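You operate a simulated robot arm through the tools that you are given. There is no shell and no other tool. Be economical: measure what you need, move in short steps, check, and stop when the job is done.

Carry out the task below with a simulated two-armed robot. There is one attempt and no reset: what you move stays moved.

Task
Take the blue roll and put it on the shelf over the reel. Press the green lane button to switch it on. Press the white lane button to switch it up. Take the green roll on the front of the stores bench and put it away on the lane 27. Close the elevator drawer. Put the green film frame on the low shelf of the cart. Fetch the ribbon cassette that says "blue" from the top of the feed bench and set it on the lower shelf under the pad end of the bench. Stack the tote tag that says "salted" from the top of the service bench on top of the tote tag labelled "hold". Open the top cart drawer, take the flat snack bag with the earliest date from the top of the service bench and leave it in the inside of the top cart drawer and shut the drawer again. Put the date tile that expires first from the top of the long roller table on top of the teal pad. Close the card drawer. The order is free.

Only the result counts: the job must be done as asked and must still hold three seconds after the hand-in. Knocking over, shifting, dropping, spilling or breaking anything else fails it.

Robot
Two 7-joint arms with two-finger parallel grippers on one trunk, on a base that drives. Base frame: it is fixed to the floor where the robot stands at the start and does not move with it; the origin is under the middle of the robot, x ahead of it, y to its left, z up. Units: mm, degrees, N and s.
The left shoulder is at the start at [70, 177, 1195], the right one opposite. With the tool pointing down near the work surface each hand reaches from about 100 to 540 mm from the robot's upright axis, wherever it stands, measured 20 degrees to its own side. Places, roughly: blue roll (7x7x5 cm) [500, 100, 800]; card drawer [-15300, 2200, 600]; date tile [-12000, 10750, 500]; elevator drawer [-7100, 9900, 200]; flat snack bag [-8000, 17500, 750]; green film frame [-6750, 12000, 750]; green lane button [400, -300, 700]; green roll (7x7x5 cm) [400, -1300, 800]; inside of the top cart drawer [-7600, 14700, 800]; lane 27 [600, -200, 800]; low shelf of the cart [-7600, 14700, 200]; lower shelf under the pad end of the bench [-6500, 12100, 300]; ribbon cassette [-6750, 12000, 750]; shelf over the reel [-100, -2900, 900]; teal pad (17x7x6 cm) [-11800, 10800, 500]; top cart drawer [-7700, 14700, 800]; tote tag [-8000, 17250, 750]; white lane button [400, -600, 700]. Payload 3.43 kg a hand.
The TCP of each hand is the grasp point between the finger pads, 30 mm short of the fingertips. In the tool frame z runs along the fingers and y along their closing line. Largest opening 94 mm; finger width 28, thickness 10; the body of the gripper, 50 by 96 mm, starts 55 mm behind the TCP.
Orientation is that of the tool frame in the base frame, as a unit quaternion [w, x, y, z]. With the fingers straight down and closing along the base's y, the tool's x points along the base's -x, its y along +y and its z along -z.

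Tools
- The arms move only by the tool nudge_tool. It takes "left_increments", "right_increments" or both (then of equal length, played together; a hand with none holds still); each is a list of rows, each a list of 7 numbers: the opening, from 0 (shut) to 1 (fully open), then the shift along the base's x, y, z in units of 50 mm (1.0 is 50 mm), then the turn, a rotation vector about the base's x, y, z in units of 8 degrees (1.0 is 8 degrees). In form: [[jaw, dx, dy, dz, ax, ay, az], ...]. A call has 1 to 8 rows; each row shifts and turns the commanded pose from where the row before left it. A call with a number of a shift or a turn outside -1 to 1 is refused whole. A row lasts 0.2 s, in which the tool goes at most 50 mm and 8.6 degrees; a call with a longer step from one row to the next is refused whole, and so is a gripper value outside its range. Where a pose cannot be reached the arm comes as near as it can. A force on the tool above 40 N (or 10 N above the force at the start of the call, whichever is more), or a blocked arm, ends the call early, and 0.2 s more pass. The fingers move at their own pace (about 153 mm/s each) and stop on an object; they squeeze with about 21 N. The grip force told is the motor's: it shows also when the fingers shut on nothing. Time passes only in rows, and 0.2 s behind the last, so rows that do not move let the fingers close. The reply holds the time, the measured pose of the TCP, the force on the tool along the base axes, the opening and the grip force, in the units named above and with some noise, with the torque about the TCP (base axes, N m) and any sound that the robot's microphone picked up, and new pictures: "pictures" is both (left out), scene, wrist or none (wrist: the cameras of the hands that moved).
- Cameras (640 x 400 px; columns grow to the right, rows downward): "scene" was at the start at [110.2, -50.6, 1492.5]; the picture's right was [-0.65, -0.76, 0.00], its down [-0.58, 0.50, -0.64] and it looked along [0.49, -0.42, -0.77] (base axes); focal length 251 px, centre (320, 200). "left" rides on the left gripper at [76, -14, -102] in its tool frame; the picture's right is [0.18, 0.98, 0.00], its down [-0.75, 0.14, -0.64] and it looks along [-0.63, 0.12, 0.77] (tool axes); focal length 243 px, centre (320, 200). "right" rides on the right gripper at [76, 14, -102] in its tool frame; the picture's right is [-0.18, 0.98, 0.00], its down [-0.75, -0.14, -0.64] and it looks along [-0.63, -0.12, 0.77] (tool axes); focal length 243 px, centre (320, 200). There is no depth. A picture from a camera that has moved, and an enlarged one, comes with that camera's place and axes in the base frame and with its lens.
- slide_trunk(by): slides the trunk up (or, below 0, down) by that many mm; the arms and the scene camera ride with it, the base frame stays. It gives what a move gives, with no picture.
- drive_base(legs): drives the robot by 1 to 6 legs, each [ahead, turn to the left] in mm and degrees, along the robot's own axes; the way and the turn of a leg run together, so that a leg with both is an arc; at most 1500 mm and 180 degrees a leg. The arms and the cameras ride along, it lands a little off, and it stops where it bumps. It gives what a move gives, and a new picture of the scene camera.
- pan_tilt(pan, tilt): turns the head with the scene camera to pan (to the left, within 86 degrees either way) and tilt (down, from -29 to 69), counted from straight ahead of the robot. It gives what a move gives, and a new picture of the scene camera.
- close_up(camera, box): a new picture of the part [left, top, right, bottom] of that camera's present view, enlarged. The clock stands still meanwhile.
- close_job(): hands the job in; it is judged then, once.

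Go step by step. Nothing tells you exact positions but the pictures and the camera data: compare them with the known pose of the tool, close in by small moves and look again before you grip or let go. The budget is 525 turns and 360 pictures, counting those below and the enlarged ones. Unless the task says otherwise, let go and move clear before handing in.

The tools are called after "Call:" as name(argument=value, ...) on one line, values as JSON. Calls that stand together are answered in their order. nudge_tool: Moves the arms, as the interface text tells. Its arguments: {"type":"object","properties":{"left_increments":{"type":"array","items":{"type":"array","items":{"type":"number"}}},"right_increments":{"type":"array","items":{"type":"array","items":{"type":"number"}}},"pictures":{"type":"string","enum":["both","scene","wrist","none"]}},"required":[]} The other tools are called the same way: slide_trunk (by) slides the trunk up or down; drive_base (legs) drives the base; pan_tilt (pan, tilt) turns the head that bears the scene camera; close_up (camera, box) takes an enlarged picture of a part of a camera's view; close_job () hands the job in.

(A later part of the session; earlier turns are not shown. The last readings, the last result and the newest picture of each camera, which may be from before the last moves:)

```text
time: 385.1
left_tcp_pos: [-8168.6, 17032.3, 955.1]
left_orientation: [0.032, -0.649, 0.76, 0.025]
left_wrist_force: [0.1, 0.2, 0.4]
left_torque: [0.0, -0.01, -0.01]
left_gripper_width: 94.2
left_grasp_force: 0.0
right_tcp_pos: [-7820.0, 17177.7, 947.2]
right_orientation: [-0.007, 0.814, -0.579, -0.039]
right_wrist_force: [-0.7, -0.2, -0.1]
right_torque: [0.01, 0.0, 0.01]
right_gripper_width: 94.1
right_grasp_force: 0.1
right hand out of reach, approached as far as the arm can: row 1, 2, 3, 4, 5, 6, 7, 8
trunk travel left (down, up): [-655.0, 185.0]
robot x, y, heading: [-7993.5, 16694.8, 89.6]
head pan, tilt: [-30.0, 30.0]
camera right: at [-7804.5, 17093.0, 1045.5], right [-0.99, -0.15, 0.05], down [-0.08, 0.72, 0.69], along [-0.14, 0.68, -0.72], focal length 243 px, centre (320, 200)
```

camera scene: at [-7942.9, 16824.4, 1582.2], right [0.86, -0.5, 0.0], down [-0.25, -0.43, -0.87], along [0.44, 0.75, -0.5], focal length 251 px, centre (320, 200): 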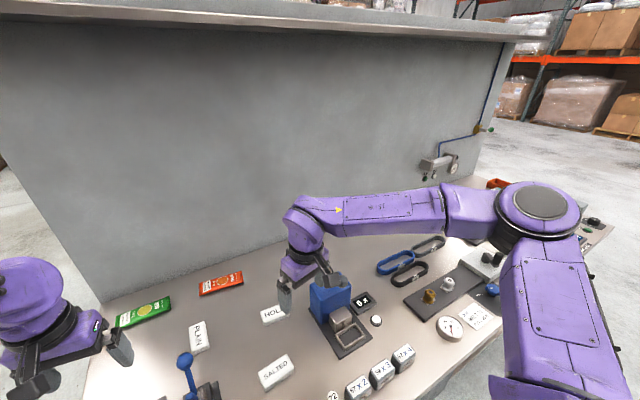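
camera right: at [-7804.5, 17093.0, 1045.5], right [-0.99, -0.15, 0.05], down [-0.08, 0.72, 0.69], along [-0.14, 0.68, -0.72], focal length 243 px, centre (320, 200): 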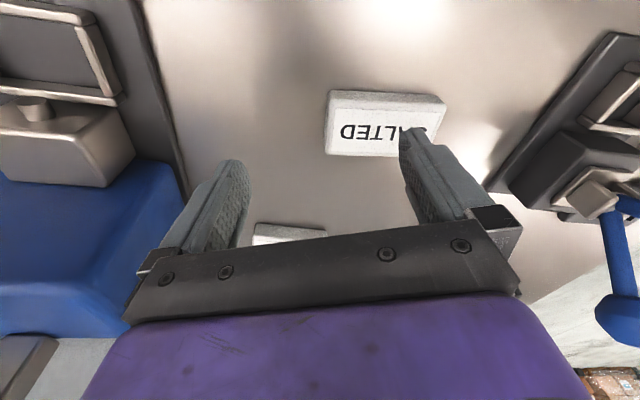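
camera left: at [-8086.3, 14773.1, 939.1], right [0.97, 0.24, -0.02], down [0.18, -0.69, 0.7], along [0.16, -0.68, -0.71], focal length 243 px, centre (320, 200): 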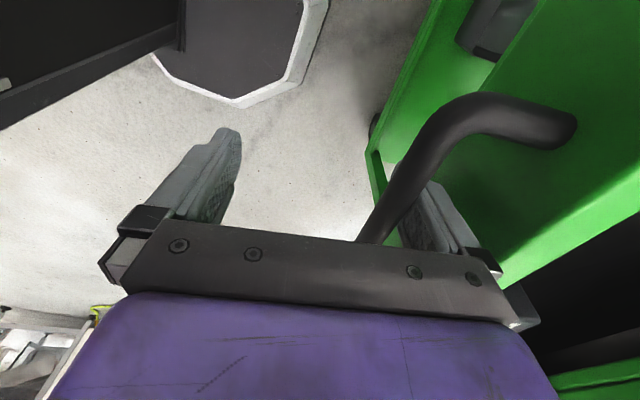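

The wrist turns freely the other way, so I rotate it clockwise instead.

Call:
nudge_tool(right_increments=[[1, 0, 0, 0, 0, 0, -1], [1, 0, 0, 0, 0, 0, -1], [1, 0, 0, 0, 0, 0, -1], [1, 0, 0, 0, 0, 0, -1], [1, 0, 0, 0, 0, 0, -1], [1, 0, 0, 0, 0, 0, -1], [1, 0, 0, 0, 0, 0, -1]], pictures="none")

Call:
nudge_tool(right_increments=[[1, -0.2, 0, 0, 0, 0, -1], [1, -0.2, 0, 0, 0, 0, -1], [1, -0.2, 0, 0, 0, 0, -1], [1, 0, 0.2, 0, 0, 0, -1], [1, 0, 0.2, 0, 0, 0, -1], [1, 0, 0.2, 0, 0, 0, -1]], pictures="wrist")

```text
time: 386.7
left_tcp_pos: [-8168.5, 17032.7, 954.7]
left_orientation: [0.031, -0.648, 0.76, 0.025]
left_wrist_force: [0.3, -0.8, 0.1]
left_torque: [0.01, 0.02, 0.02]
left_gripper_width: 94.0
left_grasp_force: 0.1
right_tcp_pos: [-7821.3, 17177.6, 948.4]
right_orientation: [0.025, -0.446, 0.894, 0.031]
right_wrist_force: [0.8, -0.7, 0.1]
right_torque: [-0.01, 0.01, 0.01]
right_gripper_width: 94.1
right_grasp_force: 0.0
trunk travel left (down, up): [-655.0, 185.0]
robot x, y, heading: [-7993.5, 16692.8, 89.8]
head pan, tilt: [-30.0, 30.0]
```

```text
time: 388.1
left_tcp_pos: [-8169.0, 17033.0, 954.4]
left_orientation: [0.032, -0.649, 0.76, 0.025]
left_wrist_force: [-0.9, 1.4, -0.7]
left_torque: [0.02, -0.02, 0.01]
left_gripper_width: 93.9
left_grasp_force: 0.2
right_tcp_pos: [-7852.6, 17207.8, 947.9]
right_orientation: [0.035, -0.044, 0.998, 0.018]
right_wrist_force: [-0.7, 0.3, -0.4]
right_torque: [-0.02, -0.01, 0.0]
right_gripper_width: 94.1
right_grasp_force: 0.1
trunk travel left (down, up): [-655.0, 185.0]
robot x, y, heading: [-7991.4, 16696.5, 89.7]
head pan, tilt: [-30.0, 30.0]
camera right: at [-7936.5, 17209.2, 1045.3], right [0.1, 0.99, 0.05], down [0.72, -0.1, 0.69], along [0.69, -0.03, -0.72], focal length 243 px, centre (320, 200)
```

right: 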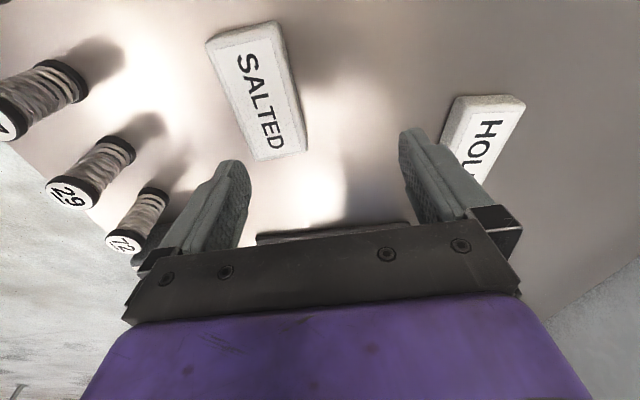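

Triangulation puts the SALTED top at about (−7876, 17171, 881), aligned with x, and HOLD near (−7820, 17335). I align the hand.

Call:
nudge_tool(right_increments=[[1, -0.24, -0.37, 0, -0.13, 0.25, -0.32], [1, -0.24, -0.37, 0, -0.13, 0.25, -0.31]], pictures="wrist")

```text
time: 388.7
left_tcp_pos: [-8167.9, 17030.9, 954.4]
left_orientation: [0.031, -0.649, 0.76, 0.024]
left_wrist_force: [-0.2, 0.0, -0.9]
left_torque: [-0.01, 0.0, 0.01]
left_gripper_width: 94.2
left_grasp_force: 0.0
right_tcp_pos: [-7875.0, 17169.5, 949.1]
right_orientation: [0.0, 0.0, 1.0, 0.001]
right_wrist_force: [0.0, -0.2, 0.4]
right_torque: [0.0, 0.0, 0.02]
right_gripper_width: 93.9
right_grasp_force: 0.0
trunk travel left (down, up): [-655.0, 185.0]
robot x, y, heading: [-7989.8, 16698.0, 90.0]
head pan, tilt: [-30.0, 30.0]
camera right: at [-7951.5, 17182.1, 1051.2], right [0.18, 0.98, 0.0], down [0.75, -0.14, 0.64], along [0.63, -0.12, -0.77], focal length 243 px, centre (320, 200)
```

right: 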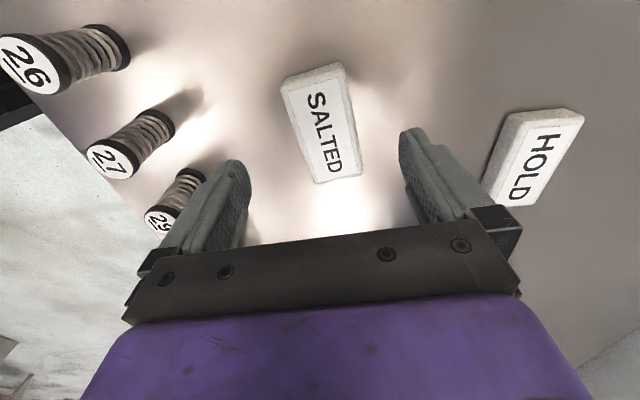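

Call:
nudge_tool(right_increments=[[1, 0.02, 0.06, -0.6, 0, 0, 0], [1, 0, 0, -0.3, 0, 0, 0]], pictures="wrist")

```text
time: 389.3
left_tcp_pos: [-8168.5, 17032.7, 954.5]
left_orientation: [0.032, -0.649, 0.76, 0.024]
left_wrist_force: [0.3, 0.1, 0.2]
left_torque: [-0.04, 0.0, -0.01]
left_gripper_width: 93.9
left_grasp_force: 0.1
right_tcp_pos: [-7873.9, 17172.5, 903.8]
right_orientation: [0.001, -0.002, 1.0, 0.0]
right_wrist_force: [-0.1, -0.7, 0.1]
right_torque: [0.04, 0.0, 0.02]
right_gripper_width: 94.0
right_grasp_force: 0.1
trunk travel left (down, up): [-655.0, 185.0]
robot x, y, heading: [-7989.1, 16692.9, 89.7]
head pan, tilt: [-30.0, 30.0]
camera right: at [-7951.3, 17185.1, 1006.1], right [0.18, 0.98, 0.0], down [0.75, -0.14, 0.64], along [0.63, -0.12, -0.77], focal length 243 px, centre (320, 200)
```

right: 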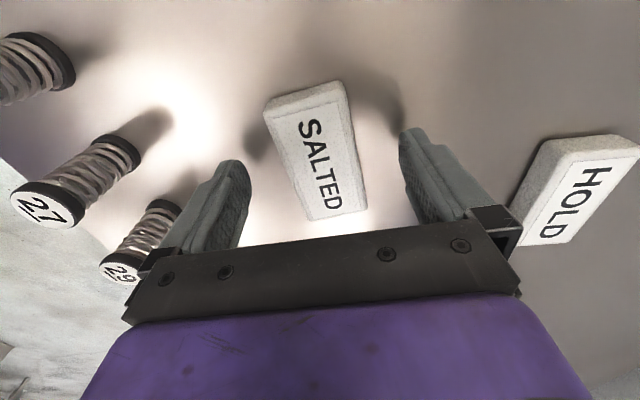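

Call:
nudge_tool(right_increments=[[1, 0, -0.02, -0.12, 0, 0, 0], [1, 0, 0, -0.1, 0, 0, 0], [0.3, 0, 0, 0, 0, 0, 0], [0.1, 0, 0, 0, 0, 0, 0]], pictures="wrist")

```text
time: 390.3
left_tcp_pos: [-8167.7, 17032.0, 955.2]
left_orientation: [0.032, -0.649, 0.76, 0.024]
left_wrist_force: [0.0, -0.4, -0.1]
left_torque: [-0.03, 0.01, 0.01]
left_gripper_width: 93.8
left_grasp_force: 0.1
right_tcp_pos: [-7874.1, 17172.1, 891.8]
right_orientation: [0.0, 0.0, 1.0, 0.0]
right_wrist_force: [-0.1, -0.1, 0.9]
right_torque: [0.0, 0.09, -0.02]
right_gripper_width: 44.1
right_grasp_force: 20.6
trunk travel left (down, up): [-655.0, 185.0]
robot x, y, heading: [-7991.5, 16693.4, 89.6]
head pan, tilt: [-30.0, 30.0]
camera right: at [-7951.7, 17184.4, 995.1], right [0.18, 0.98, 0.0], down [0.75, -0.14, 0.64], along [0.63, -0.12, -0.77], focal length 243 px, centre (320, 200)
```

right: 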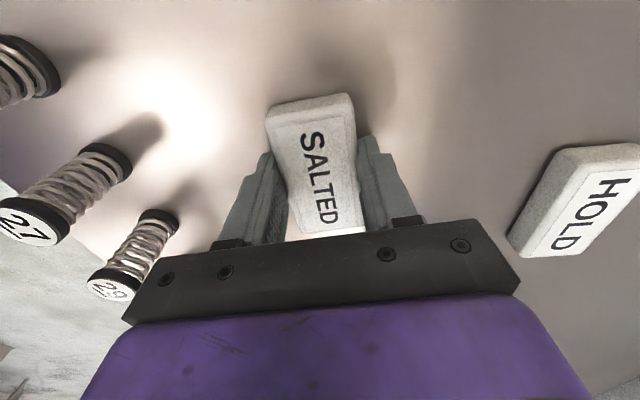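

SALTED is gripped (44 mm). I lift it and carry it above HOLD.

Call:
nudge_tool(right_increments=[[0.1, 0, 0, 0.4, 0, 0, 0], [0.1, 0, 0, 0.8, 0, 0, 0], [0.1, 0.28, 0.77, 0, 0, 0, 0], [0.1, 0.28, 0.77, 0, 0, 0, 0], [0.1, 0.28, 0.77, 0, 0, 0, 0], [0.1, 0.28, 0.77, 0, 0, 0, 0]], pictures="both")

```text
time: 391.7
left_tcp_pos: [-8167.5, 17033.2, 954.8]
left_orientation: [0.031, -0.649, 0.759, 0.024]
left_wrist_force: [-0.2, 0.3, -0.3]
left_torque: [0.02, 0.01, -0.04]
left_gripper_width: 93.7
left_grasp_force: 0.0
right_tcp_pos: [-7815.9, 17326.9, 951.4]
right_orientation: [0.0, -0.001, 1.0, -0.001]
right_wrist_force: [0.1, -0.6, -0.4]
right_torque: [-0.03, 0.01, 0.02]
right_gripper_width: 44.1
right_grasp_force: 21.2
trunk travel left (down, up): [-655.0, 185.0]
robot x, y, heading: [-7993.3, 16696.7, 89.9]
head pan, tilt: [-30.0, 30.0]
camera scene: at [-7943.4, 16826.4, 1402.0], right [0.86, -0.5, 0.0], down [-0.25, -0.43, -0.87], along [0.44, 0.75, -0.5], focal length 251 px, centre (320, 200)
camera right: at [-7893.7, 17339.7, 1054.7], right [0.18, 0.98, 0.0], down [0.75, -0.14, 0.64], along [0.63, -0.12, -0.77], focal length 243 px, centre (320, 200)
```

scene: 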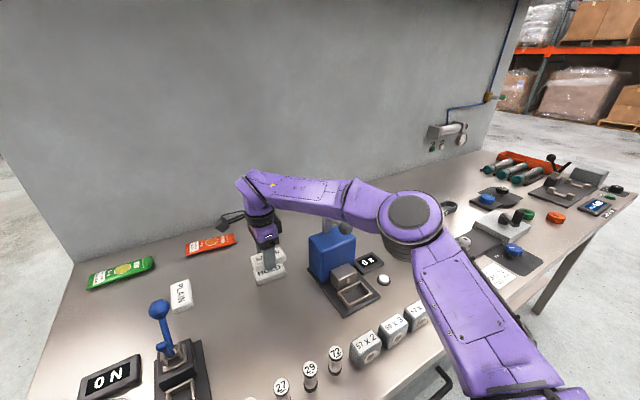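
right: 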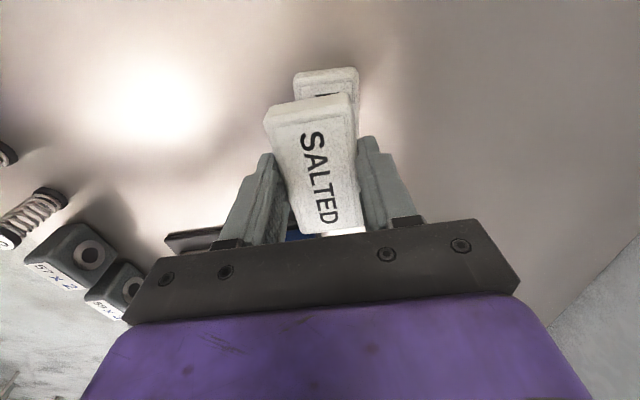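

HOLD lies right below; a shift of +8 mm in y aligns it. I lower slowly to contact.

Call:
nudge_tool(right_increments=[[0.1, -0.02, 0.17, -0.3, 0, 0, 0], [0.1, 0, 0, -0.15, 0, 0, 0], [0.1, 0, 0, -0.06, 0, 0, 0], [0.1, 0, 0, -0.06, 0, 0, 0], [0.1, 0, 0, -0.06, 0, 0, 0]], pictures="wrist")

```text
time: 392.9
left_tcp_pos: [-8168.6, 17033.2, 954.5]
left_orientation: [0.031, -0.649, 0.76, 0.024]
left_wrist_force: [-0.5, 0.4, 0.0]
left_torque: [0.0, 0.02, 0.01]
left_gripper_width: 94.1
left_grasp_force: 0.0
right_tcp_pos: [-7820.1, 17335.0, 920.3]
right_orientation: [0.0, -0.001, 1.0, 0.0]
right_wrist_force: [0.2, 0.5, 0.1]
right_torque: [0.02, 0.0, -0.05]
right_gripper_width: 43.9
right_grasp_force: 21.4
trunk travel left (down, up): [-655.0, 185.0]
robot x, y, heading: [-7991.4, 16700.5, 89.9]
head pan, tilt: [-30.0, 30.0]
camera right: at [-7895.8, 17347.2, 1023.2], right [0.18, 0.98, 0.0], down [0.75, -0.14, 0.64], along [0.63, -0.12, -0.77], focal length 243 px, centre (320, 200)
```

right: 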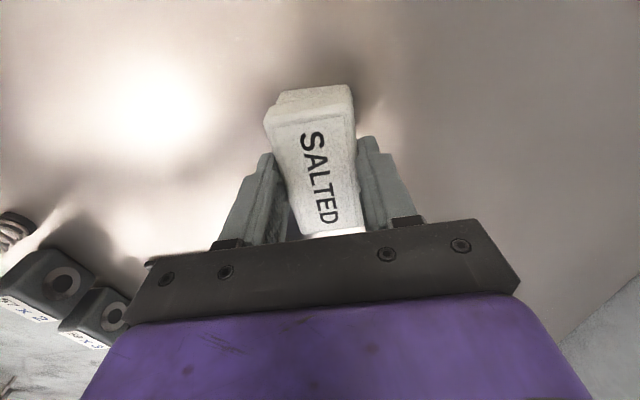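

Call:
nudge_tool(right_increments=[[0.1, 0, 0, -0.06, 0, 0, 0], [0.1, 0, 0, -0.06, 0, 0, 0], [0.1, 0, 0, -0.06, 0, 0, 0]], pictures="none")

```text
time: 393.7
left_tcp_pos: [-8168.5, 17030.9, 956.4]
left_orientation: [0.032, -0.649, 0.76, 0.026]
left_wrist_force: [0.4, 1.5, 0.9]
left_torque: [0.02, -0.02, 0.03]
left_gripper_width: 94.0
left_grasp_force: 0.1
right_tcp_pos: [-7819.5, 17334.7, 913.8]
right_orientation: [0.0, -0.001, 1.0, 0.002]
right_wrist_force: [1.6, 1.4, 9.3]
right_torque: [-0.07, -0.02, 0.0]
right_gripper_width: 44.1
right_grasp_force: 20.8
trunk travel left (down, up): [-655.0, 185.0]
robot x, y, heading: [-7996.1, 16694.3, 89.4]
head pan, tilt: [-30.0, 30.0]
```

Contact on HOLD. I release and rise.

Call:
nudge_tool(right_increments=[[0.1, 0, 0, 0.03, 0, 0, 0], [0.8, 0, 0, 0, 0, 0, 0], [0.8, 0, 0, 0, 0, 0, 0], [0.8, 0, 0, 0.4, 0, 0, 0], [0.8, 0, 0, 0.9, 0, 0, 0], [0.8, 0, 0, 0.9, 0, 0, 0], [0.8, 0, 0, 0.9, 0, 0, 0]], pictures="wrist")

```text
time: 395.3
left_tcp_pos: [-8168.4, 17033.0, 954.3]
left_orientation: [0.032, -0.649, 0.76, 0.025]
left_wrist_force: [0.5, 0.7, 0.3]
left_torque: [0.04, 0.01, -0.01]
left_gripper_width: 94.2
left_grasp_force: 0.1
right_tcp_pos: [-7822.2, 17336.4, 1072.8]
right_orientation: [0.0, -0.001, 1.0, 0.002]
right_wrist_force: [0.6, -0.9, 0.2]
right_torque: [0.0, -0.01, -0.03]
right_gripper_width: 75.1
right_grasp_force: 0.0
trunk travel left (down, up): [-655.0, 185.0]
robot x, y, heading: [-7987.2, 16698.8, 89.6]
head pan, tilt: [-30.0, 30.0]
camera right: at [-7898.5, 17347.7, 1175.1], right [0.18, 0.98, 0.0], down [0.75, -0.14, 0.64], along [0.63, -0.12, -0.77], focal length 243 px, centre (320, 200)
```

right: 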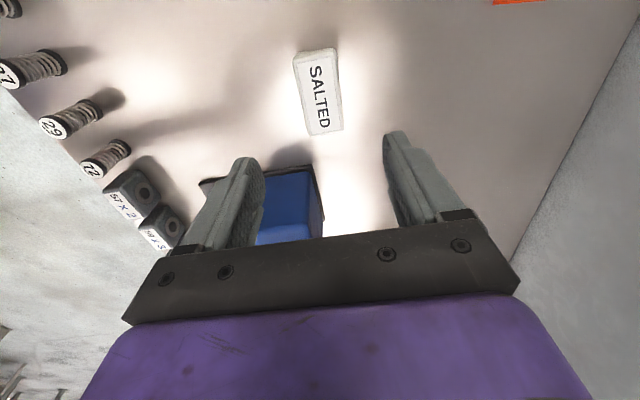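

SALTED is stacked on HOLD. The orange bag is out of front reach, so I will go around the post to the bench's left end. I retract and back out first.

Call:
slide_trunk(by=180)

Call:
nudge_tool(right_increments=[[1, 0, -0.7, 0, 0, 0, 0.95], [1, 0, -0.7, 0, 0, 0, 0.95], [1, 0, -0.7, 0, 0, 0, 0.95], [1, 0, -0.5, 0, 0, 0, 0.95], [1, 0, 0, 0, 0, 0, 0.95], [1, 0, 0, 0, 0, 0, 0.95], [1, 0, 0, 0, 0, 0, 0.95], [1, 0, 0, 0, 0, 0, 0.95]], pictures="none")

Call:
drive_base(legs=[[-550, 0], [0, 90]])

Call:
pan_tilt(pan=0, tilt=20)

```text
time: 397.3
left_tcp_pos: [-8168.7, 17032.7, 1134.6]
left_orientation: [0.031, -0.649, 0.76, 0.024]
left_wrist_force: [-0.4, 0.3, 0.4]
left_torque: [-0.03, 0.05, -0.02]
left_gripper_width: 94.0
left_grasp_force: 0.1
right_tcp_pos: [-7820.6, 17335.1, 1250.7]
right_orientation: [0.0, -0.001, 1.0, 0.0]
right_wrist_force: [-0.4, 0.0, -0.9]
right_torque: [-0.02, 0.02, -0.02]
right_gripper_width: 75.3
right_grasp_force: 0.2
trunk travel left (down, up): [-835.0, 5.0]
robot x, y, heading: [-7990.7, 16697.8, 89.7]
head pan, tilt: [-30.0, 30.0]
```

```text
time: 399.1
left_tcp_pos: [-8167.5, 17031.6, 1136.4]
left_orientation: [0.033, -0.649, 0.76, 0.025]
left_wrist_force: [-0.2, 0.0, 0.1]
left_torque: [0.02, -0.03, 0.02]
left_gripper_width: 93.7
left_grasp_force: 0.2
right_tcp_pos: [-7820.7, 17206.4, 1250.7]
right_orientation: [0.0, -0.508, 0.861, -0.001]
right_wrist_force: [-0.7, -0.3, -0.3]
right_torque: [0.02, 0.03, 0.01]
right_gripper_width: 94.0
right_grasp_force: 0.2
trunk travel left (down, up): [-835.0, 5.0]
robot x, y, heading: [-7991.7, 16700.8, 89.6]
head pan, tilt: [-30.0, 30.0]
```

```text
time: 406.0
left_tcp_pos: [-8332.2, 15979.8, 1135.9]
left_orientation: [-0.006, 0.995, -0.094, -0.04]
left_wrist_force: [1.0, 0.5, 0.1]
left_torque: [0.01, 0.03, 0.01]
left_gripper_width: 93.9
left_grasp_force: 0.0
right_tcp_pos: [-8494.9, 16331.4, 1250.6]
right_orientation: [0.0, 0.964, -0.266, 0.0]
right_wrist_force: [-0.5, 0.2, 0.5]
right_torque: [-0.05, 0.0, -0.03]
right_gripper_width: 94.0
right_grasp_force: 0.1
trunk travel left (down, up): [-835.0, 5.0]
robot x, y, heading: [-7990.2, 16148.7, 178.1]
head pan, tilt: [-30.0, 30.0]
camera scene: at [-8115.5, 16195.7, 1582.2], right [0.53, 0.85, 0.0], down [0.42, -0.27, -0.87], along [-0.73, 0.46, -0.5], focal length 251 px, centre (320, 200)
```

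scene: 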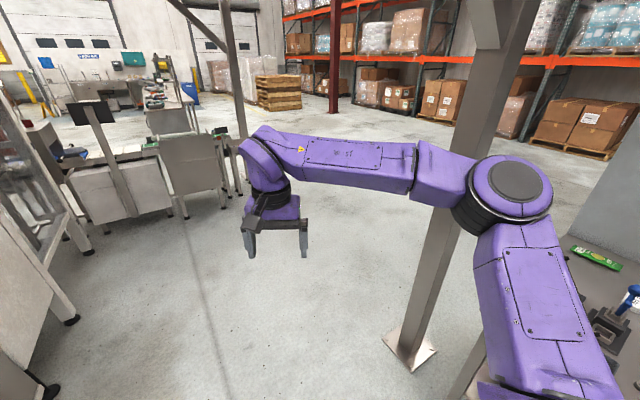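

```text
time: 406.9
left_tcp_pos: [-8332.5, 15978.8, 1135.4]
left_orientation: [-0.005, 0.995, -0.094, -0.04]
left_wrist_force: [-0.3, 0.1, -0.8]
left_torque: [-0.01, 0.01, -0.02]
left_gripper_width: 94.0
left_grasp_force: 0.0
right_tcp_pos: [-8494.3, 16331.2, 1250.8]
right_orientation: [-0.001, 0.964, -0.267, 0.0]
right_wrist_force: [0.7, -0.2, -0.1]
right_torque: [0.04, 0.03, -0.01]
right_gripper_width: 94.0
right_grasp_force: 0.0
trunk travel left (down, up): [-835.0, 5.0]
robot x, y, heading: [-7991.1, 16147.7, 177.8]
head pan, tilt: [0.0, 20.0]
camera scene: at [-8131.8, 16150.8, 1598.2], right [0.04, 1.0, 0.0], down [0.34, -0.01, -0.94], along [-0.94, 0.03, -0.34], focal length 251 px, centre (320, 200)
```

scene: 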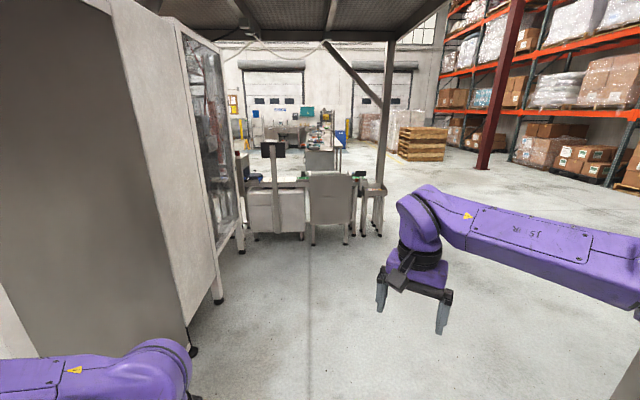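

Call:
drive_base(legs=[[1250, 0], [0, -88], [1420, 0], [0, -90]])

Call:
pan_tilt(pan=0, tilt=30)

```text
time: 427.7
left_tcp_pos: [-8988.3, 17792.9, 1134.1]
left_orientation: [0.04, 0.061, 0.997, -0.004]
left_wrist_force: [0.2, 0.0, -0.1]
left_torque: [-0.01, -0.01, 0.0]
left_gripper_width: 94.3
left_grasp_force: 0.1
right_tcp_pos: [-8802.8, 17453.1, 1249.3]
right_orientation: [0.001, 0.233, 0.972, 0.0]
right_wrist_force: [0.8, -0.2, -0.8]
right_torque: [0.01, 0.01, 0.04]
right_gripper_width: 94.0
right_grasp_force: 0.1
trunk travel left (down, up): [-835.0, 5.0]
robot x, y, heading: [-9319.1, 17603.0, 2.1]
head pan, tilt: [0.0, 20.0]
camera scene: at [-9173.4, 17608.1, 1598.2], right [0.03, -1.0, 0.0], down [-0.34, -0.01, -0.94], along [0.94, 0.03, -0.34], focal length 251 px, centre (320, 200)
```

scene: 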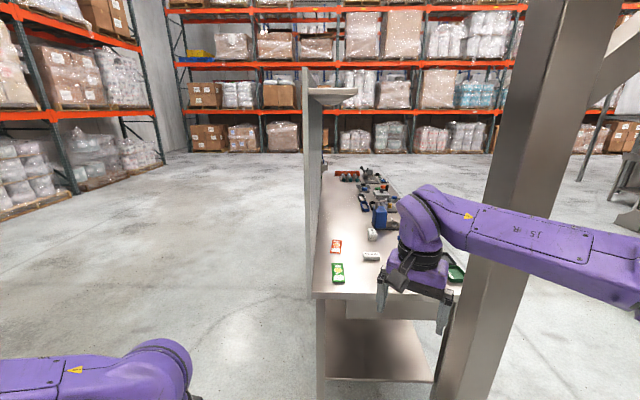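

```text
time: 428.4
left_tcp_pos: [-8988.8, 17792.2, 1134.8]
left_orientation: [0.04, 0.06, 0.997, -0.004]
left_wrist_force: [0.1, -0.5, 0.4]
left_torque: [0.02, -0.01, -0.03]
left_gripper_width: 94.3
left_grasp_force: 0.0
right_tcp_pos: [-8802.9, 17453.6, 1250.7]
right_orientation: [0.0, 0.233, 0.972, 0.0]
right_wrist_force: [0.4, -1.6, 0.7]
right_torque: [-0.03, -0.01, 0.0]
right_gripper_width: 93.9
right_grasp_force: 0.0
trunk travel left (down, up): [-835.0, 5.0]
robot x, y, heading: [-9316.2, 17606.3, 2.0]
head pan, tilt: [0.0, 30.0]
camera scene: at [-9176.0, 17607.6, 1582.2], right [0.03, -1.0, 0.0], down [-0.5, -0.02, -0.87], along [0.87, 0.03, -0.5], focal length 251 px, centre (320, 200)
```

scene: 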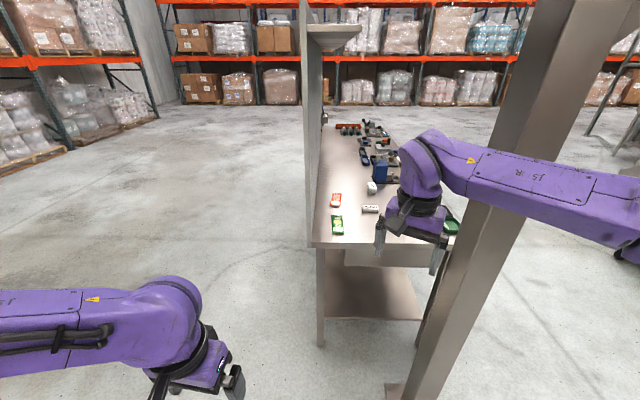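

Call:
drive_base(legs=[[0, 2], [740, -4]])

Call:
pan_tilt(pan=-10, tilt=45)

```text
time: 431.2
left_tcp_pos: [-8624.7, 17824.9, 1134.4]
left_orientation: [0.041, 0.057, 0.997, -0.007]
left_wrist_force: [0.2, 0.7, -0.4]
left_torque: [0.0, -0.01, -0.06]
left_gripper_width: 94.1
left_grasp_force: 0.1
right_tcp_pos: [-8435.6, 17487.9, 1254.5]
right_orientation: [0.004, 0.229, 0.973, -0.004]
right_wrist_force: [0.1, 0.1, 0.4]
right_torque: [-0.01, -0.02, 0.0]
right_gripper_width: 93.8
right_grasp_force: 0.1
trunk travel left (down, up): [-835.0, 5.0]
robot x, y, heading: [-8947.1, 17625.0, 2.1]
head pan, tilt: [0.0, 30.0]
stopped in leg 2: the robot was blocked; the commanded pose is now the measured one
camera scene: at [-8811.7, 17648.0, 1583.3], right [0.04, -1.0, 0.01], down [-0.5, -0.03, -0.87], along [0.87, 0.03, -0.5], focal length 251 px, centre (320, 200)
```

scene: 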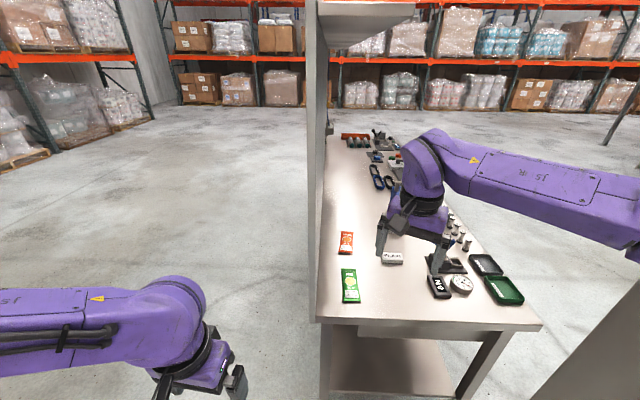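

```text
time: 431.9
left_tcp_pos: [-8622.8, 17825.2, 1133.1]
left_orientation: [0.041, 0.057, 0.997, -0.008]
left_wrist_force: [0.2, 0.2, 0.4]
left_torque: [0.02, -0.02, -0.04]
left_gripper_width: 93.7
left_grasp_force: 0.1
right_tcp_pos: [-8433.9, 17486.3, 1253.8]
right_orientation: [0.003, 0.229, 0.974, -0.003]
right_wrist_force: [0.5, -0.5, -0.2]
right_torque: [-0.03, 0.01, -0.04]
right_gripper_width: 93.9
right_grasp_force: 0.0
trunk travel left (down, up): [-835.0, 5.0]
robot x, y, heading: [-8945.8, 17624.0, 2.1]
head pan, tilt: [-10.0, 45.0]
camera scene: at [-8820.4, 17635.7, 1560.6], right [-0.14, -0.99, 0.01], down [-0.7, 0.09, -0.71], along [0.7, -0.11, -0.7], focal length 251 px, centre (320, 200)
```

scene: 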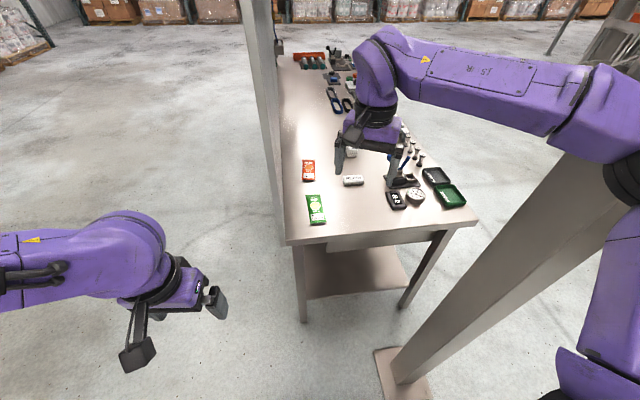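

The right elbow touched the post. I back off and shift further north before going in.

Call:
drive_base(legs=[[-200, 0], [0, 30], [400, 0], [0, -32]])

```text
time: 438.5
left_tcp_pos: [-8511.0, 18032.2, 1152.7]
left_orientation: [0.016, -0.06, 0.993, -0.095]
left_wrist_force: [-0.8, -1.5, 3.9]
left_torque: [0.16, -0.04, 0.02]
left_gripper_width: 93.9
left_grasp_force: 0.1
right_tcp_pos: [-8302.1, 17745.9, 1253.7]
right_orientation: [0.015, 0.134, 0.991, -0.016]
right_wrist_force: [-46.6, 10.6, 10.1]
right_torque: [-0.83, 0.95, -2.29]
right_gripper_width: 93.7
right_grasp_force: 0.0
trunk travel left (down, up): [-835.0, 5.0]
robot x, y, heading: [-8778.5, 17837.0, 10.5]
head pan, tilt: [-10.0, 45.0]
stopped in leg 4: the force on the tool passed its limit (the readings are from after the stop); the commanded pose is now the measured one
camera scene: at [-8719.4, 18007.8, 1565.4], right [0.01, -0.99, 0.1], down [-0.67, -0.08, -0.73], along [0.74, -0.06, -0.67], focal length 251 px, centre (320, 200)
```

scene: 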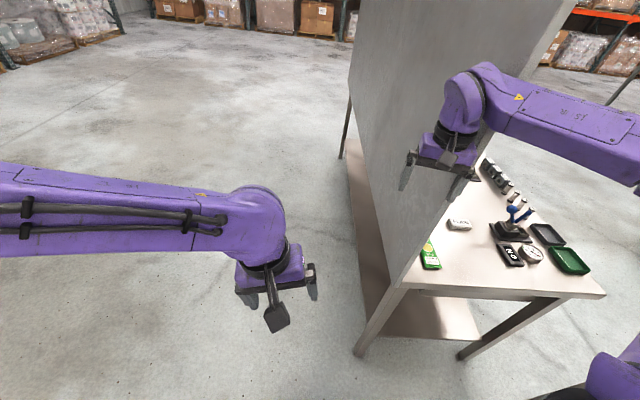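

The right hand touched the back panel's edge. I back off straight away.

Call:
drive_base(legs=[[-150, 0]])

Call:
nudge_tool(right_increments=[[1, -0.5, -0.5, 0, 0, 0, 0], [1, -0.5, -0.5, 0, 0, 0, 0], [1, -0.5, -0.6, 0, 0, 0, 0], [1, -0.3, -0.6, 0, 0, 0, 0], [1, 0, -0.6, 0, 0, 0, 0]], pictures="scene")

```text
time: 439.2
left_tcp_pos: [-8599.5, 18050.0, 1140.0]
left_orientation: [-0.165, -0.082, 0.975, -0.124]
left_wrist_force: [-5.1, 4.2, 4.3]
left_torque: [-0.29, -0.47, 0.27]
left_gripper_width: 94.1
left_grasp_force: 0.0
right_tcp_pos: [-8330.5, 17740.4, 1149.5]
right_orientation: [-0.107, 0.197, 0.972, -0.066]
right_wrist_force: [-14.8, -14.3, -40.7]
right_torque: [0.68, -0.17, -0.18]
right_gripper_width: 93.9
right_grasp_force: 0.1
trunk travel left (down, up): [-835.0, 5.0]
robot x, y, heading: [-8721.8, 17860.3, 24.8]
head pan, tilt: [-10.0, 45.0]
stopped in leg 1: the force on the tool passed its limit (the readings are from after the stop); the commanded pose is now the measured one
camera scene: at [-8809.0, 18197.3, 1556.9], right [0.24, -0.95, 0.22], down [-0.58, -0.32, -0.75], along [0.78, 0.05, -0.63], focal length 251 px, centre (320, 200)
```

scene: 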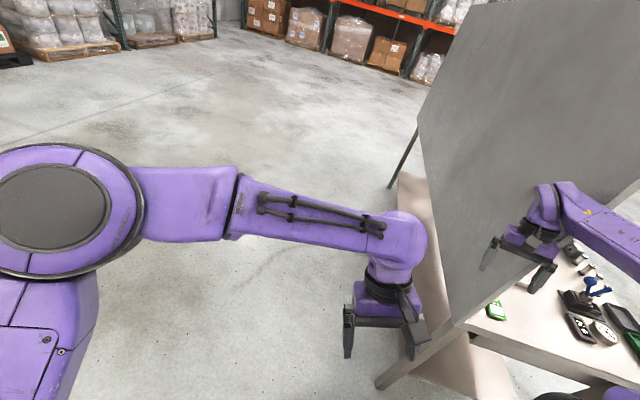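

```text
time: 439.5
left_tcp_pos: [-8553.0, 18037.3, 1100.7]
left_orientation: [-0.307, -0.158, 0.933, -0.098]
left_wrist_force: [-0.6, -0.3, 0.9]
left_torque: [0.03, -0.11, -0.02]
left_gripper_width: 93.8
left_grasp_force: 0.1
right_tcp_pos: [-8246.2, 17782.4, 1052.9]
right_orientation: [-0.171, 0.158, 0.973, -0.003]
right_wrist_force: [0.7, -1.3, -1.7]
right_torque: [0.1, 0.07, -0.02]
right_gripper_width: 94.2
right_grasp_force: 0.0
right hand out of reach, approached as far as the arm can: row 1
trunk travel left (down, up): [-835.0, 5.0]
robot x, y, heading: [-8693.2, 17871.4, 29.8]
head pan, tilt: [-10.0, 45.0]
stopped in row 1 (left hand): the arm was blocked; the commanded pose is now the measured one
camera scene: at [-8726.4, 18221.7, 1545.8], right [0.33, -0.92, 0.22], down [-0.59, -0.38, -0.71], along [0.73, 0.11, -0.67], focal length 251 px, centre (320, 200)
```

scene: 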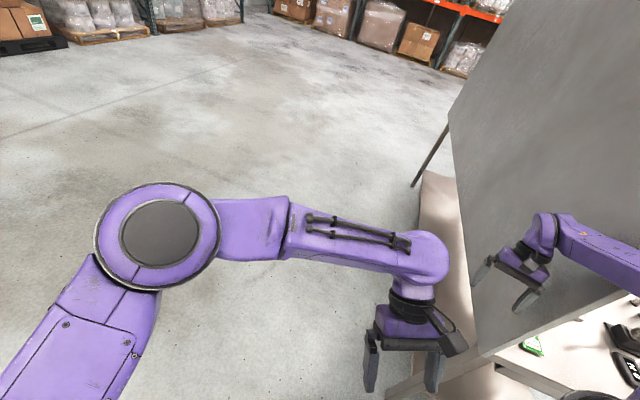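

Call:
drive_base(legs=[[-200, 0]])

```text
time: 440.2
left_tcp_pos: [-8402.6, 18186.3, 1027.9]
left_orientation: [-0.262, -0.33, 0.906, 0.047]
left_wrist_force: [7.0, 71.8, -26.5]
left_torque: [-3.23, 1.44, 2.51]
left_gripper_width: 93.7
left_grasp_force: 0.0
right_tcp_pos: [-8098.9, 17874.5, 933.5]
right_orientation: [-0.271, 0.119, 0.955, 0.019]
right_wrist_force: [3.0, -34.3, -14.2]
right_torque: [1.9, 0.58, -0.9]
right_gripper_width: 94.0
right_grasp_force: 0.0
trunk travel left (down, up): [-835.0, 5.0]
robot x, y, heading: [-8609.1, 17957.0, 55.5]
head pan, tilt: [-10.0, 45.0]
stopped in leg 1: the robot was blocked; the commanded pose is now the measured one
camera scene: at [-8652.0, 18155.1, 1562.6], right [0.71, -0.69, 0.11], down [-0.43, -0.55, -0.71], along [0.55, 0.46, -0.69], focal length 251 px, centre (320, 200)
```

scene: 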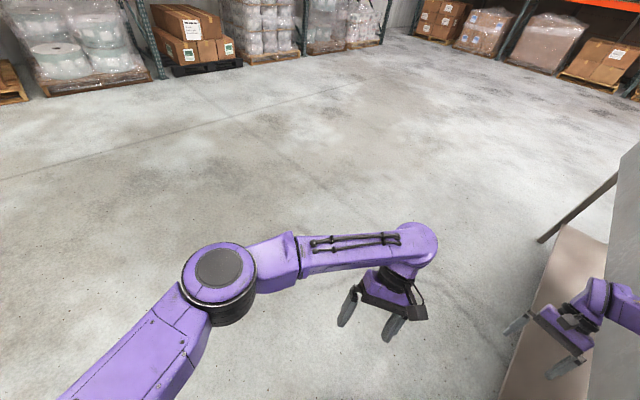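

Call:
nudge_tool(left_increments=[[1, 0, 0, 0.3, 0, 0, 0], [1, 0, 0, 0.3, 0, 0, 0]], right_increments=[[1, 0, 0.5, 0.3, 0, 0, 0], [1, 0, 0.5, 0.3, 0, 0, 0]], pictures="none")

Call:
pan_tilt(pan=-60, tilt=40)

```text
time: 440.6
left_tcp_pos: [-8306.9, 18157.4, 992.0]
left_orientation: [-0.342, -0.252, 0.904, 0.046]
left_wrist_force: [4.8, 5.4, -3.7]
left_torque: [-0.31, 0.52, 0.35]
left_gripper_width: 94.1
left_grasp_force: 0.1
left hand out of reach, approached as far as the arm can: row 1
right_tcp_pos: [-7964.5, 17908.7, 845.7]
right_orientation: [-0.347, 0.138, 0.925, 0.07]
right_wrist_force: [-1.4, -41.9, -3.4]
right_torque: [1.82, -0.04, -1.42]
right_gripper_width: 94.0
right_grasp_force: 0.0
trunk travel left (down, up): [-835.0, 5.0]
robot x, y, heading: [-8591.0, 17980.7, 60.3]
head pan, tilt: [-10.0, 45.0]
stopped in row 1 (left hand): the arm was blocked; the commanded pose is now the measured one
```

```text
time: 441.8
left_tcp_pos: [-8348.6, 18126.6, 1028.5]
left_orientation: [-0.304, -0.229, 0.924, 0.037]
left_wrist_force: [-3.4, -3.0, -1.3]
left_torque: [0.11, -0.09, -0.14]
left_gripper_width: 94.0
left_grasp_force: 0.1
right_tcp_pos: [-8012.4, 17933.8, 874.6]
right_orientation: [-0.337, 0.095, 0.933, 0.087]
right_wrist_force: [-5.3, 18.0, -24.5]
right_torque: [-0.19, 0.58, 0.52]
right_gripper_width: 93.9
right_grasp_force: 0.1
trunk travel left (down, up): [-835.0, 5.0]
robot x, y, heading: [-8594.4, 17977.4, 59.9]
head pan, tilt: [-60.0, 40.0]
camera scene: at [-8457.1, 18080.6, 1567.4], right [0.0, -1.0, 0.04], down [-0.65, -0.03, -0.76], along [0.76, -0.02, -0.65], focal length 251 px, centre (320, 200)
```

scene: 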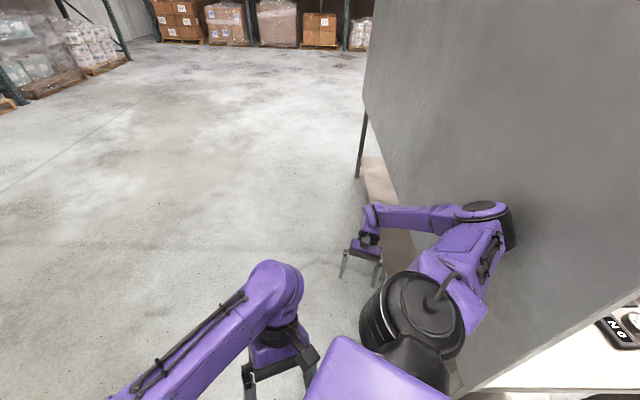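

The whole right arm is now on the north side of the panel and nearly free. I turn left away from it.

Call:
drive_base(legs=[[0, 50]])

Call:
drive_base(legs=[[0, 70]])

```text
time: 442.5
left_tcp_pos: [-8359.4, 18145.0, 1026.6]
left_orientation: [-0.304, -0.288, 0.908, 0.011]
left_wrist_force: [105.5, 233.0, 65.1]
left_torque: [-36.27, 14.39, 7.04]
left_gripper_width: 94.0
left_grasp_force: 0.0
right_tcp_pos: [-8043.6, 17944.9, 886.6]
right_orientation: [-0.349, 0.114, 0.924, 0.105]
right_wrist_force: [-24.6, -14.2, 10.1]
right_torque: [0.17, -1.54, -1.02]
right_gripper_width: 94.1
right_grasp_force: 0.1
trunk travel left (down, up): [-835.0, 5.0]
robot x, y, heading: [-8590.5, 17981.5, 61.5]
head pan, tilt: [-60.0, 40.0]
stopped in leg 1: the robot was blocked; the commanded pose is now the measured one
camera scene: at [-8439.5, 18138.5, 1567.3], right [0.02, -1.0, 0.07], down [-0.66, -0.07, -0.75], along [0.75, -0.03, -0.66], focal length 251 px, centre (320, 200)
```

scene: 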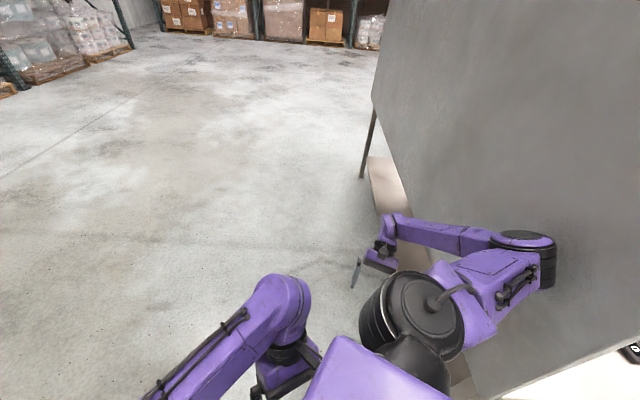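

```text
time: 443.2
left_tcp_pos: [-8375.9, 18165.1, 1024.6]
left_orientation: [-0.292, -0.484, 0.825, -0.03]
left_wrist_force: [76.1, 250.3, 72.4]
left_torque: [-39.57, 9.55, 9.24]
left_gripper_width: 94.0
left_grasp_force: 0.1
right_tcp_pos: [-8066.4, 17936.3, 880.7]
right_orientation: [-0.243, 0.195, 0.922, 0.23]
right_wrist_force: [-15.7, 9.5, 15.1]
right_torque: [-1.58, -1.07, 0.11]
right_gripper_width: 94.0
right_grasp_force: 0.0
trunk travel left (down, up): [-835.0, 5.0]
robot x, y, heading: [-8592.7, 17985.4, 60.9]
head pan, tilt: [-60.0, 40.0]
stopped in leg 1: the robot was blocked; the commanded pose is now the measured one
camera scene: at [-8434.2, 18161.2, 1567.5], right [0.02, -1.0, 0.09], down [-0.66, -0.08, -0.74], along [0.75, -0.04, -0.66], focal length 251 px, centre (320, 200)
```

scene: 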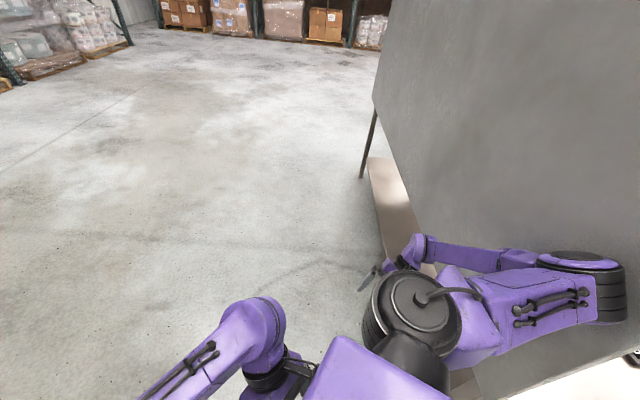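

The left hand is pressed against my own torso. I free it first.

Call:
nudge_tool(left_increments=[[1, -0.2, 0.9, 0.1, 0, 0, 0], [1, -0.2, 0.9, 0.1, 0, 0, 0]], pictures="none")

Call:
nudge_tool(left_increments=[[1, -0.3, 0.9, 0.1, 0, 0, 0], [1, -0.3, 0.9, 0.1, 0, 0, 0]], pictures="none")

Call:
nudge_tool(left_increments=[[1, -0.3, 0.9, 0.1, 0, 0, 0], [1, -0.3, 0.9, 0.1, 0, 0, 0], [1, -0.3, 0.9, 0.1, 0, 0, 0]], pictures="scene")

```text
time: 443.5
left_tcp_pos: [-8371.6, 18123.8, 1020.7]
left_orientation: [-0.25, -0.529, 0.811, -0.008]
left_wrist_force: [202.3, 16.0, 16.7]
left_torque: [15.39, 24.12, -8.55]
left_gripper_width: 94.1
left_grasp_force: 0.1
right_tcp_pos: [-8074.9, 17886.4, 881.4]
right_orientation: [-0.248, 0.274, 0.902, 0.224]
right_wrist_force: [-0.5, 0.5, -0.4]
right_torque: [-0.04, 0.03, -0.02]
right_gripper_width: 94.0
right_grasp_force: 0.1
trunk travel left (down, up): [-835.0, 5.0]
robot x, y, heading: [-8590.0, 17985.5, 61.5]
head pan, tilt: [-60.0, 40.0]
stopped in row 1 (left hand): the force on the tool passed its limit (the readings are from after the stop); the commanded pose is now the measured one
```

```text
time: 443.8
left_tcp_pos: [-8356.7, 18131.2, 996.1]
left_orientation: [-0.171, -0.564, 0.807, 0.04]
left_wrist_force: [107.3, 218.5, 15.6]
left_torque: [-19.74, 10.16, -6.04]
left_gripper_width: 93.9
left_grasp_force: 0.1
right_tcp_pos: [-8094.9, 17863.8, 877.1]
right_orientation: [-0.278, 0.334, 0.877, 0.207]
right_wrist_force: [0.6, 0.4, 0.1]
right_torque: [-0.05, -0.04, -0.01]
right_gripper_width: 94.0
right_grasp_force: 0.0
trunk travel left (down, up): [-835.0, 5.0]
robot x, y, heading: [-8589.6, 17988.1, 61.7]
head pan, tilt: [-60.0, 40.0]
stopped in row 1 (left hand): the force on the tool passed its limit (the readings are from after the stop); the commanded pose is now the measured one
```

```text
time: 444.1
left_tcp_pos: [-8340.0, 18155.1, 987.2]
left_orientation: [-0.148, -0.645, 0.75, 0.016]
left_wrist_force: [85.9, 230.4, 40.5]
left_torque: [-22.84, 9.53, -6.29]
left_gripper_width: 94.0
left_grasp_force: 0.0
right_tcp_pos: [-8117.5, 17847.1, 872.9]
right_orientation: [-0.317, 0.413, 0.835, 0.18]
right_wrist_force: [0.2, -0.8, 0.6]
right_torque: [0.02, -0.01, 0.01]
right_gripper_width: 93.9
right_grasp_force: 0.0
trunk travel left (down, up): [-835.0, 5.0]
robot x, y, heading: [-8592.6, 17985.0, 61.9]
head pan, tilt: [-60.0, 40.0]
stopped in row 1 (left hand): the arm was blocked; the commanded pose is now the measured one
camera scene: at [-8401.6, 18193.3, 1565.0], right [0.04, -0.99, 0.1], down [-0.68, -0.1, -0.73], along [0.73, -0.04, -0.68], focal length 251 px, centre (320, 200)
```

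scene: 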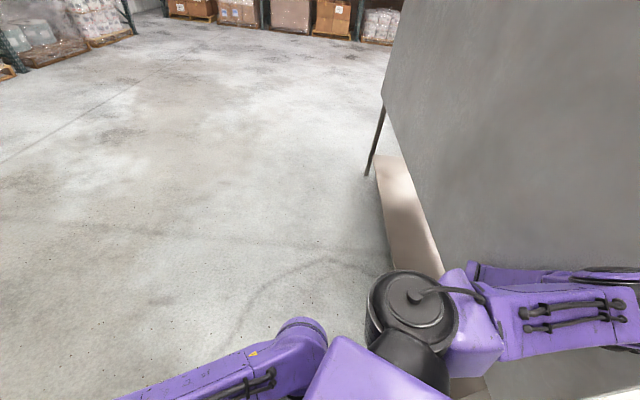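

Call:
drive_base(legs=[[150, 0]])

```text
time: 445.5
left_tcp_pos: [-8332.6, 18171.3, 1000.6]
left_orientation: [-0.15, -0.598, 0.787, 0.037]
left_wrist_force: [-3.4, 47.8, -21.3]
left_torque: [-4.31, -0.9, -1.43]
left_gripper_width: 94.2
left_grasp_force: 0.0
right_tcp_pos: [-8061.7, 17918.7, 869.0]
right_orientation: [-0.275, 0.319, 0.871, 0.253]
right_wrist_force: [0.3, 1.1, -0.6]
right_torque: [0.01, 0.0, 0.02]
right_gripper_width: 94.1
right_grasp_force: 0.1
trunk travel left (down, up): [-835.0, 5.0]
robot x, y, heading: [-8520.7, 18117.7, 61.9]
head pan, tilt: [-60.0, 40.0]
camera scene: at [-8415.7, 18157.0, 1567.6], right [0.03, -1.0, -0.01], down [-0.64, -0.02, -0.77], along [0.77, 0.03, -0.64], focal length 251 px, centre (320, 200)
```

scene: 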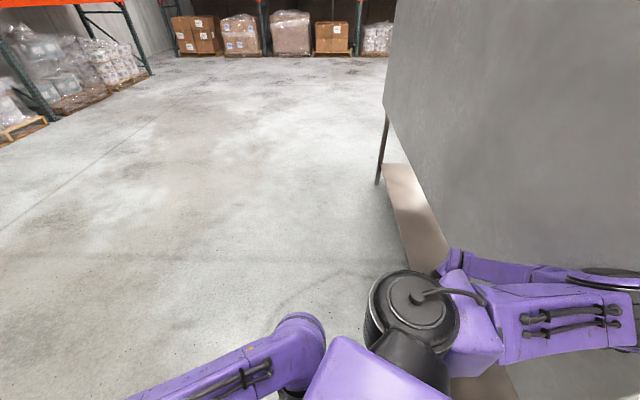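

Upright again. I move further away from the panel.

Call:
drive_base(legs=[[250, 0]])

Call:
nudge_tool(left_increments=[[1, -0.3, 0.8, 0.1, 0, 0, 0], [1, -0.3, 0.8, 0.1, 0, 0, 0], [1, -0.3, 0.8, 0.1, 0, 0, 0], [1, -0.3, 0.8, 0.1, 0, 0, 0]], right_increments=[[1, 0, 0.5, 0.5, 0, 0, 0], [1, 0, 0.5, 0.5, 0, 0, 0], [1, 0, 0.5, 0.5, 0, 0, 0], [1, 0, 0.5, 0.5, 0, 0, 0]], pictures="scene")

```text
time: 447.3
left_tcp_pos: [-8211.5, 18391.6, 997.6]
left_orientation: [-0.153, -0.596, 0.787, 0.037]
left_wrist_force: [6.6, 11.6, -2.3]
left_torque: [-1.12, 0.51, -0.3]
left_gripper_width: 94.1
left_grasp_force: 0.0
right_tcp_pos: [-7942.9, 18136.3, 867.7]
right_orientation: [-0.276, 0.323, 0.87, 0.251]
right_wrist_force: [1.0, -0.4, -0.6]
right_torque: [-0.02, -0.02, -0.02]
right_gripper_width: 93.8
right_grasp_force: 0.0
trunk travel left (down, up): [-835.0, 5.0]
robot x, y, heading: [-8404.5, 18334.2, 61.5]
head pan, tilt: [-60.0, 40.0]
camera scene: at [-8292.6, 18379.0, 1566.9], right [0.03, -1.0, 0.0], down [-0.64, -0.02, -0.77], along [0.77, 0.02, -0.64], focal length 251 px, centre (320, 200)
```

scene: 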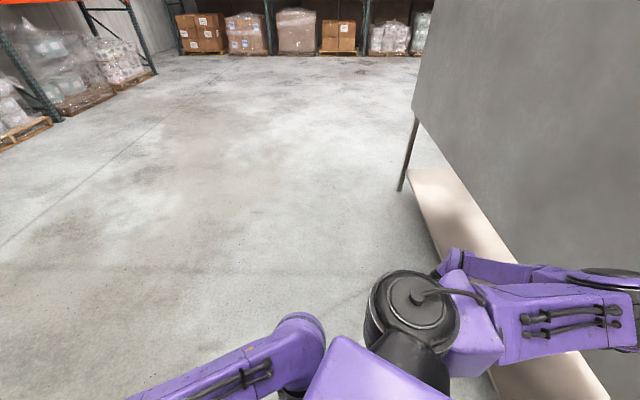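

```text
time: 447.7
left_tcp_pos: [-8217.5, 18409.6, 1002.1]
left_orientation: [-0.155, -0.609, 0.777, 0.029]
left_wrist_force: [4.4, -1.7, 1.0]
left_torque: [-0.05, 0.59, 0.26]
left_gripper_width: 93.9
left_grasp_force: 0.0
right_tcp_pos: [-7942.8, 18155.2, 885.5]
right_orientation: [-0.276, 0.324, 0.87, 0.248]
right_wrist_force: [0.6, 0.4, -0.5]
right_torque: [0.0, 0.0, -0.04]
right_gripper_width: 93.9
right_grasp_force: 0.0
trunk travel left (down, up): [-835.0, 5.0]
robot x, y, heading: [-8401.6, 18332.7, 61.8]
head pan, tilt: [-60.0, 40.0]
stopped in row 1 (left hand): the force on the tool passed its limit (the readings are from after the stop); the commanded pose is now the measured one
camera scene: at [-8294.2, 18381.8, 1566.8], right [0.03, -1.0, 0.0], down [-0.64, -0.02, -0.77], along [0.77, 0.02, -0.64], focal length 251 px, centre (320, 200)
```

scene: 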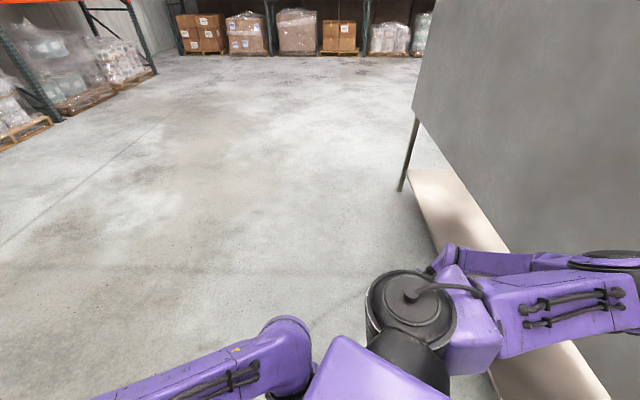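

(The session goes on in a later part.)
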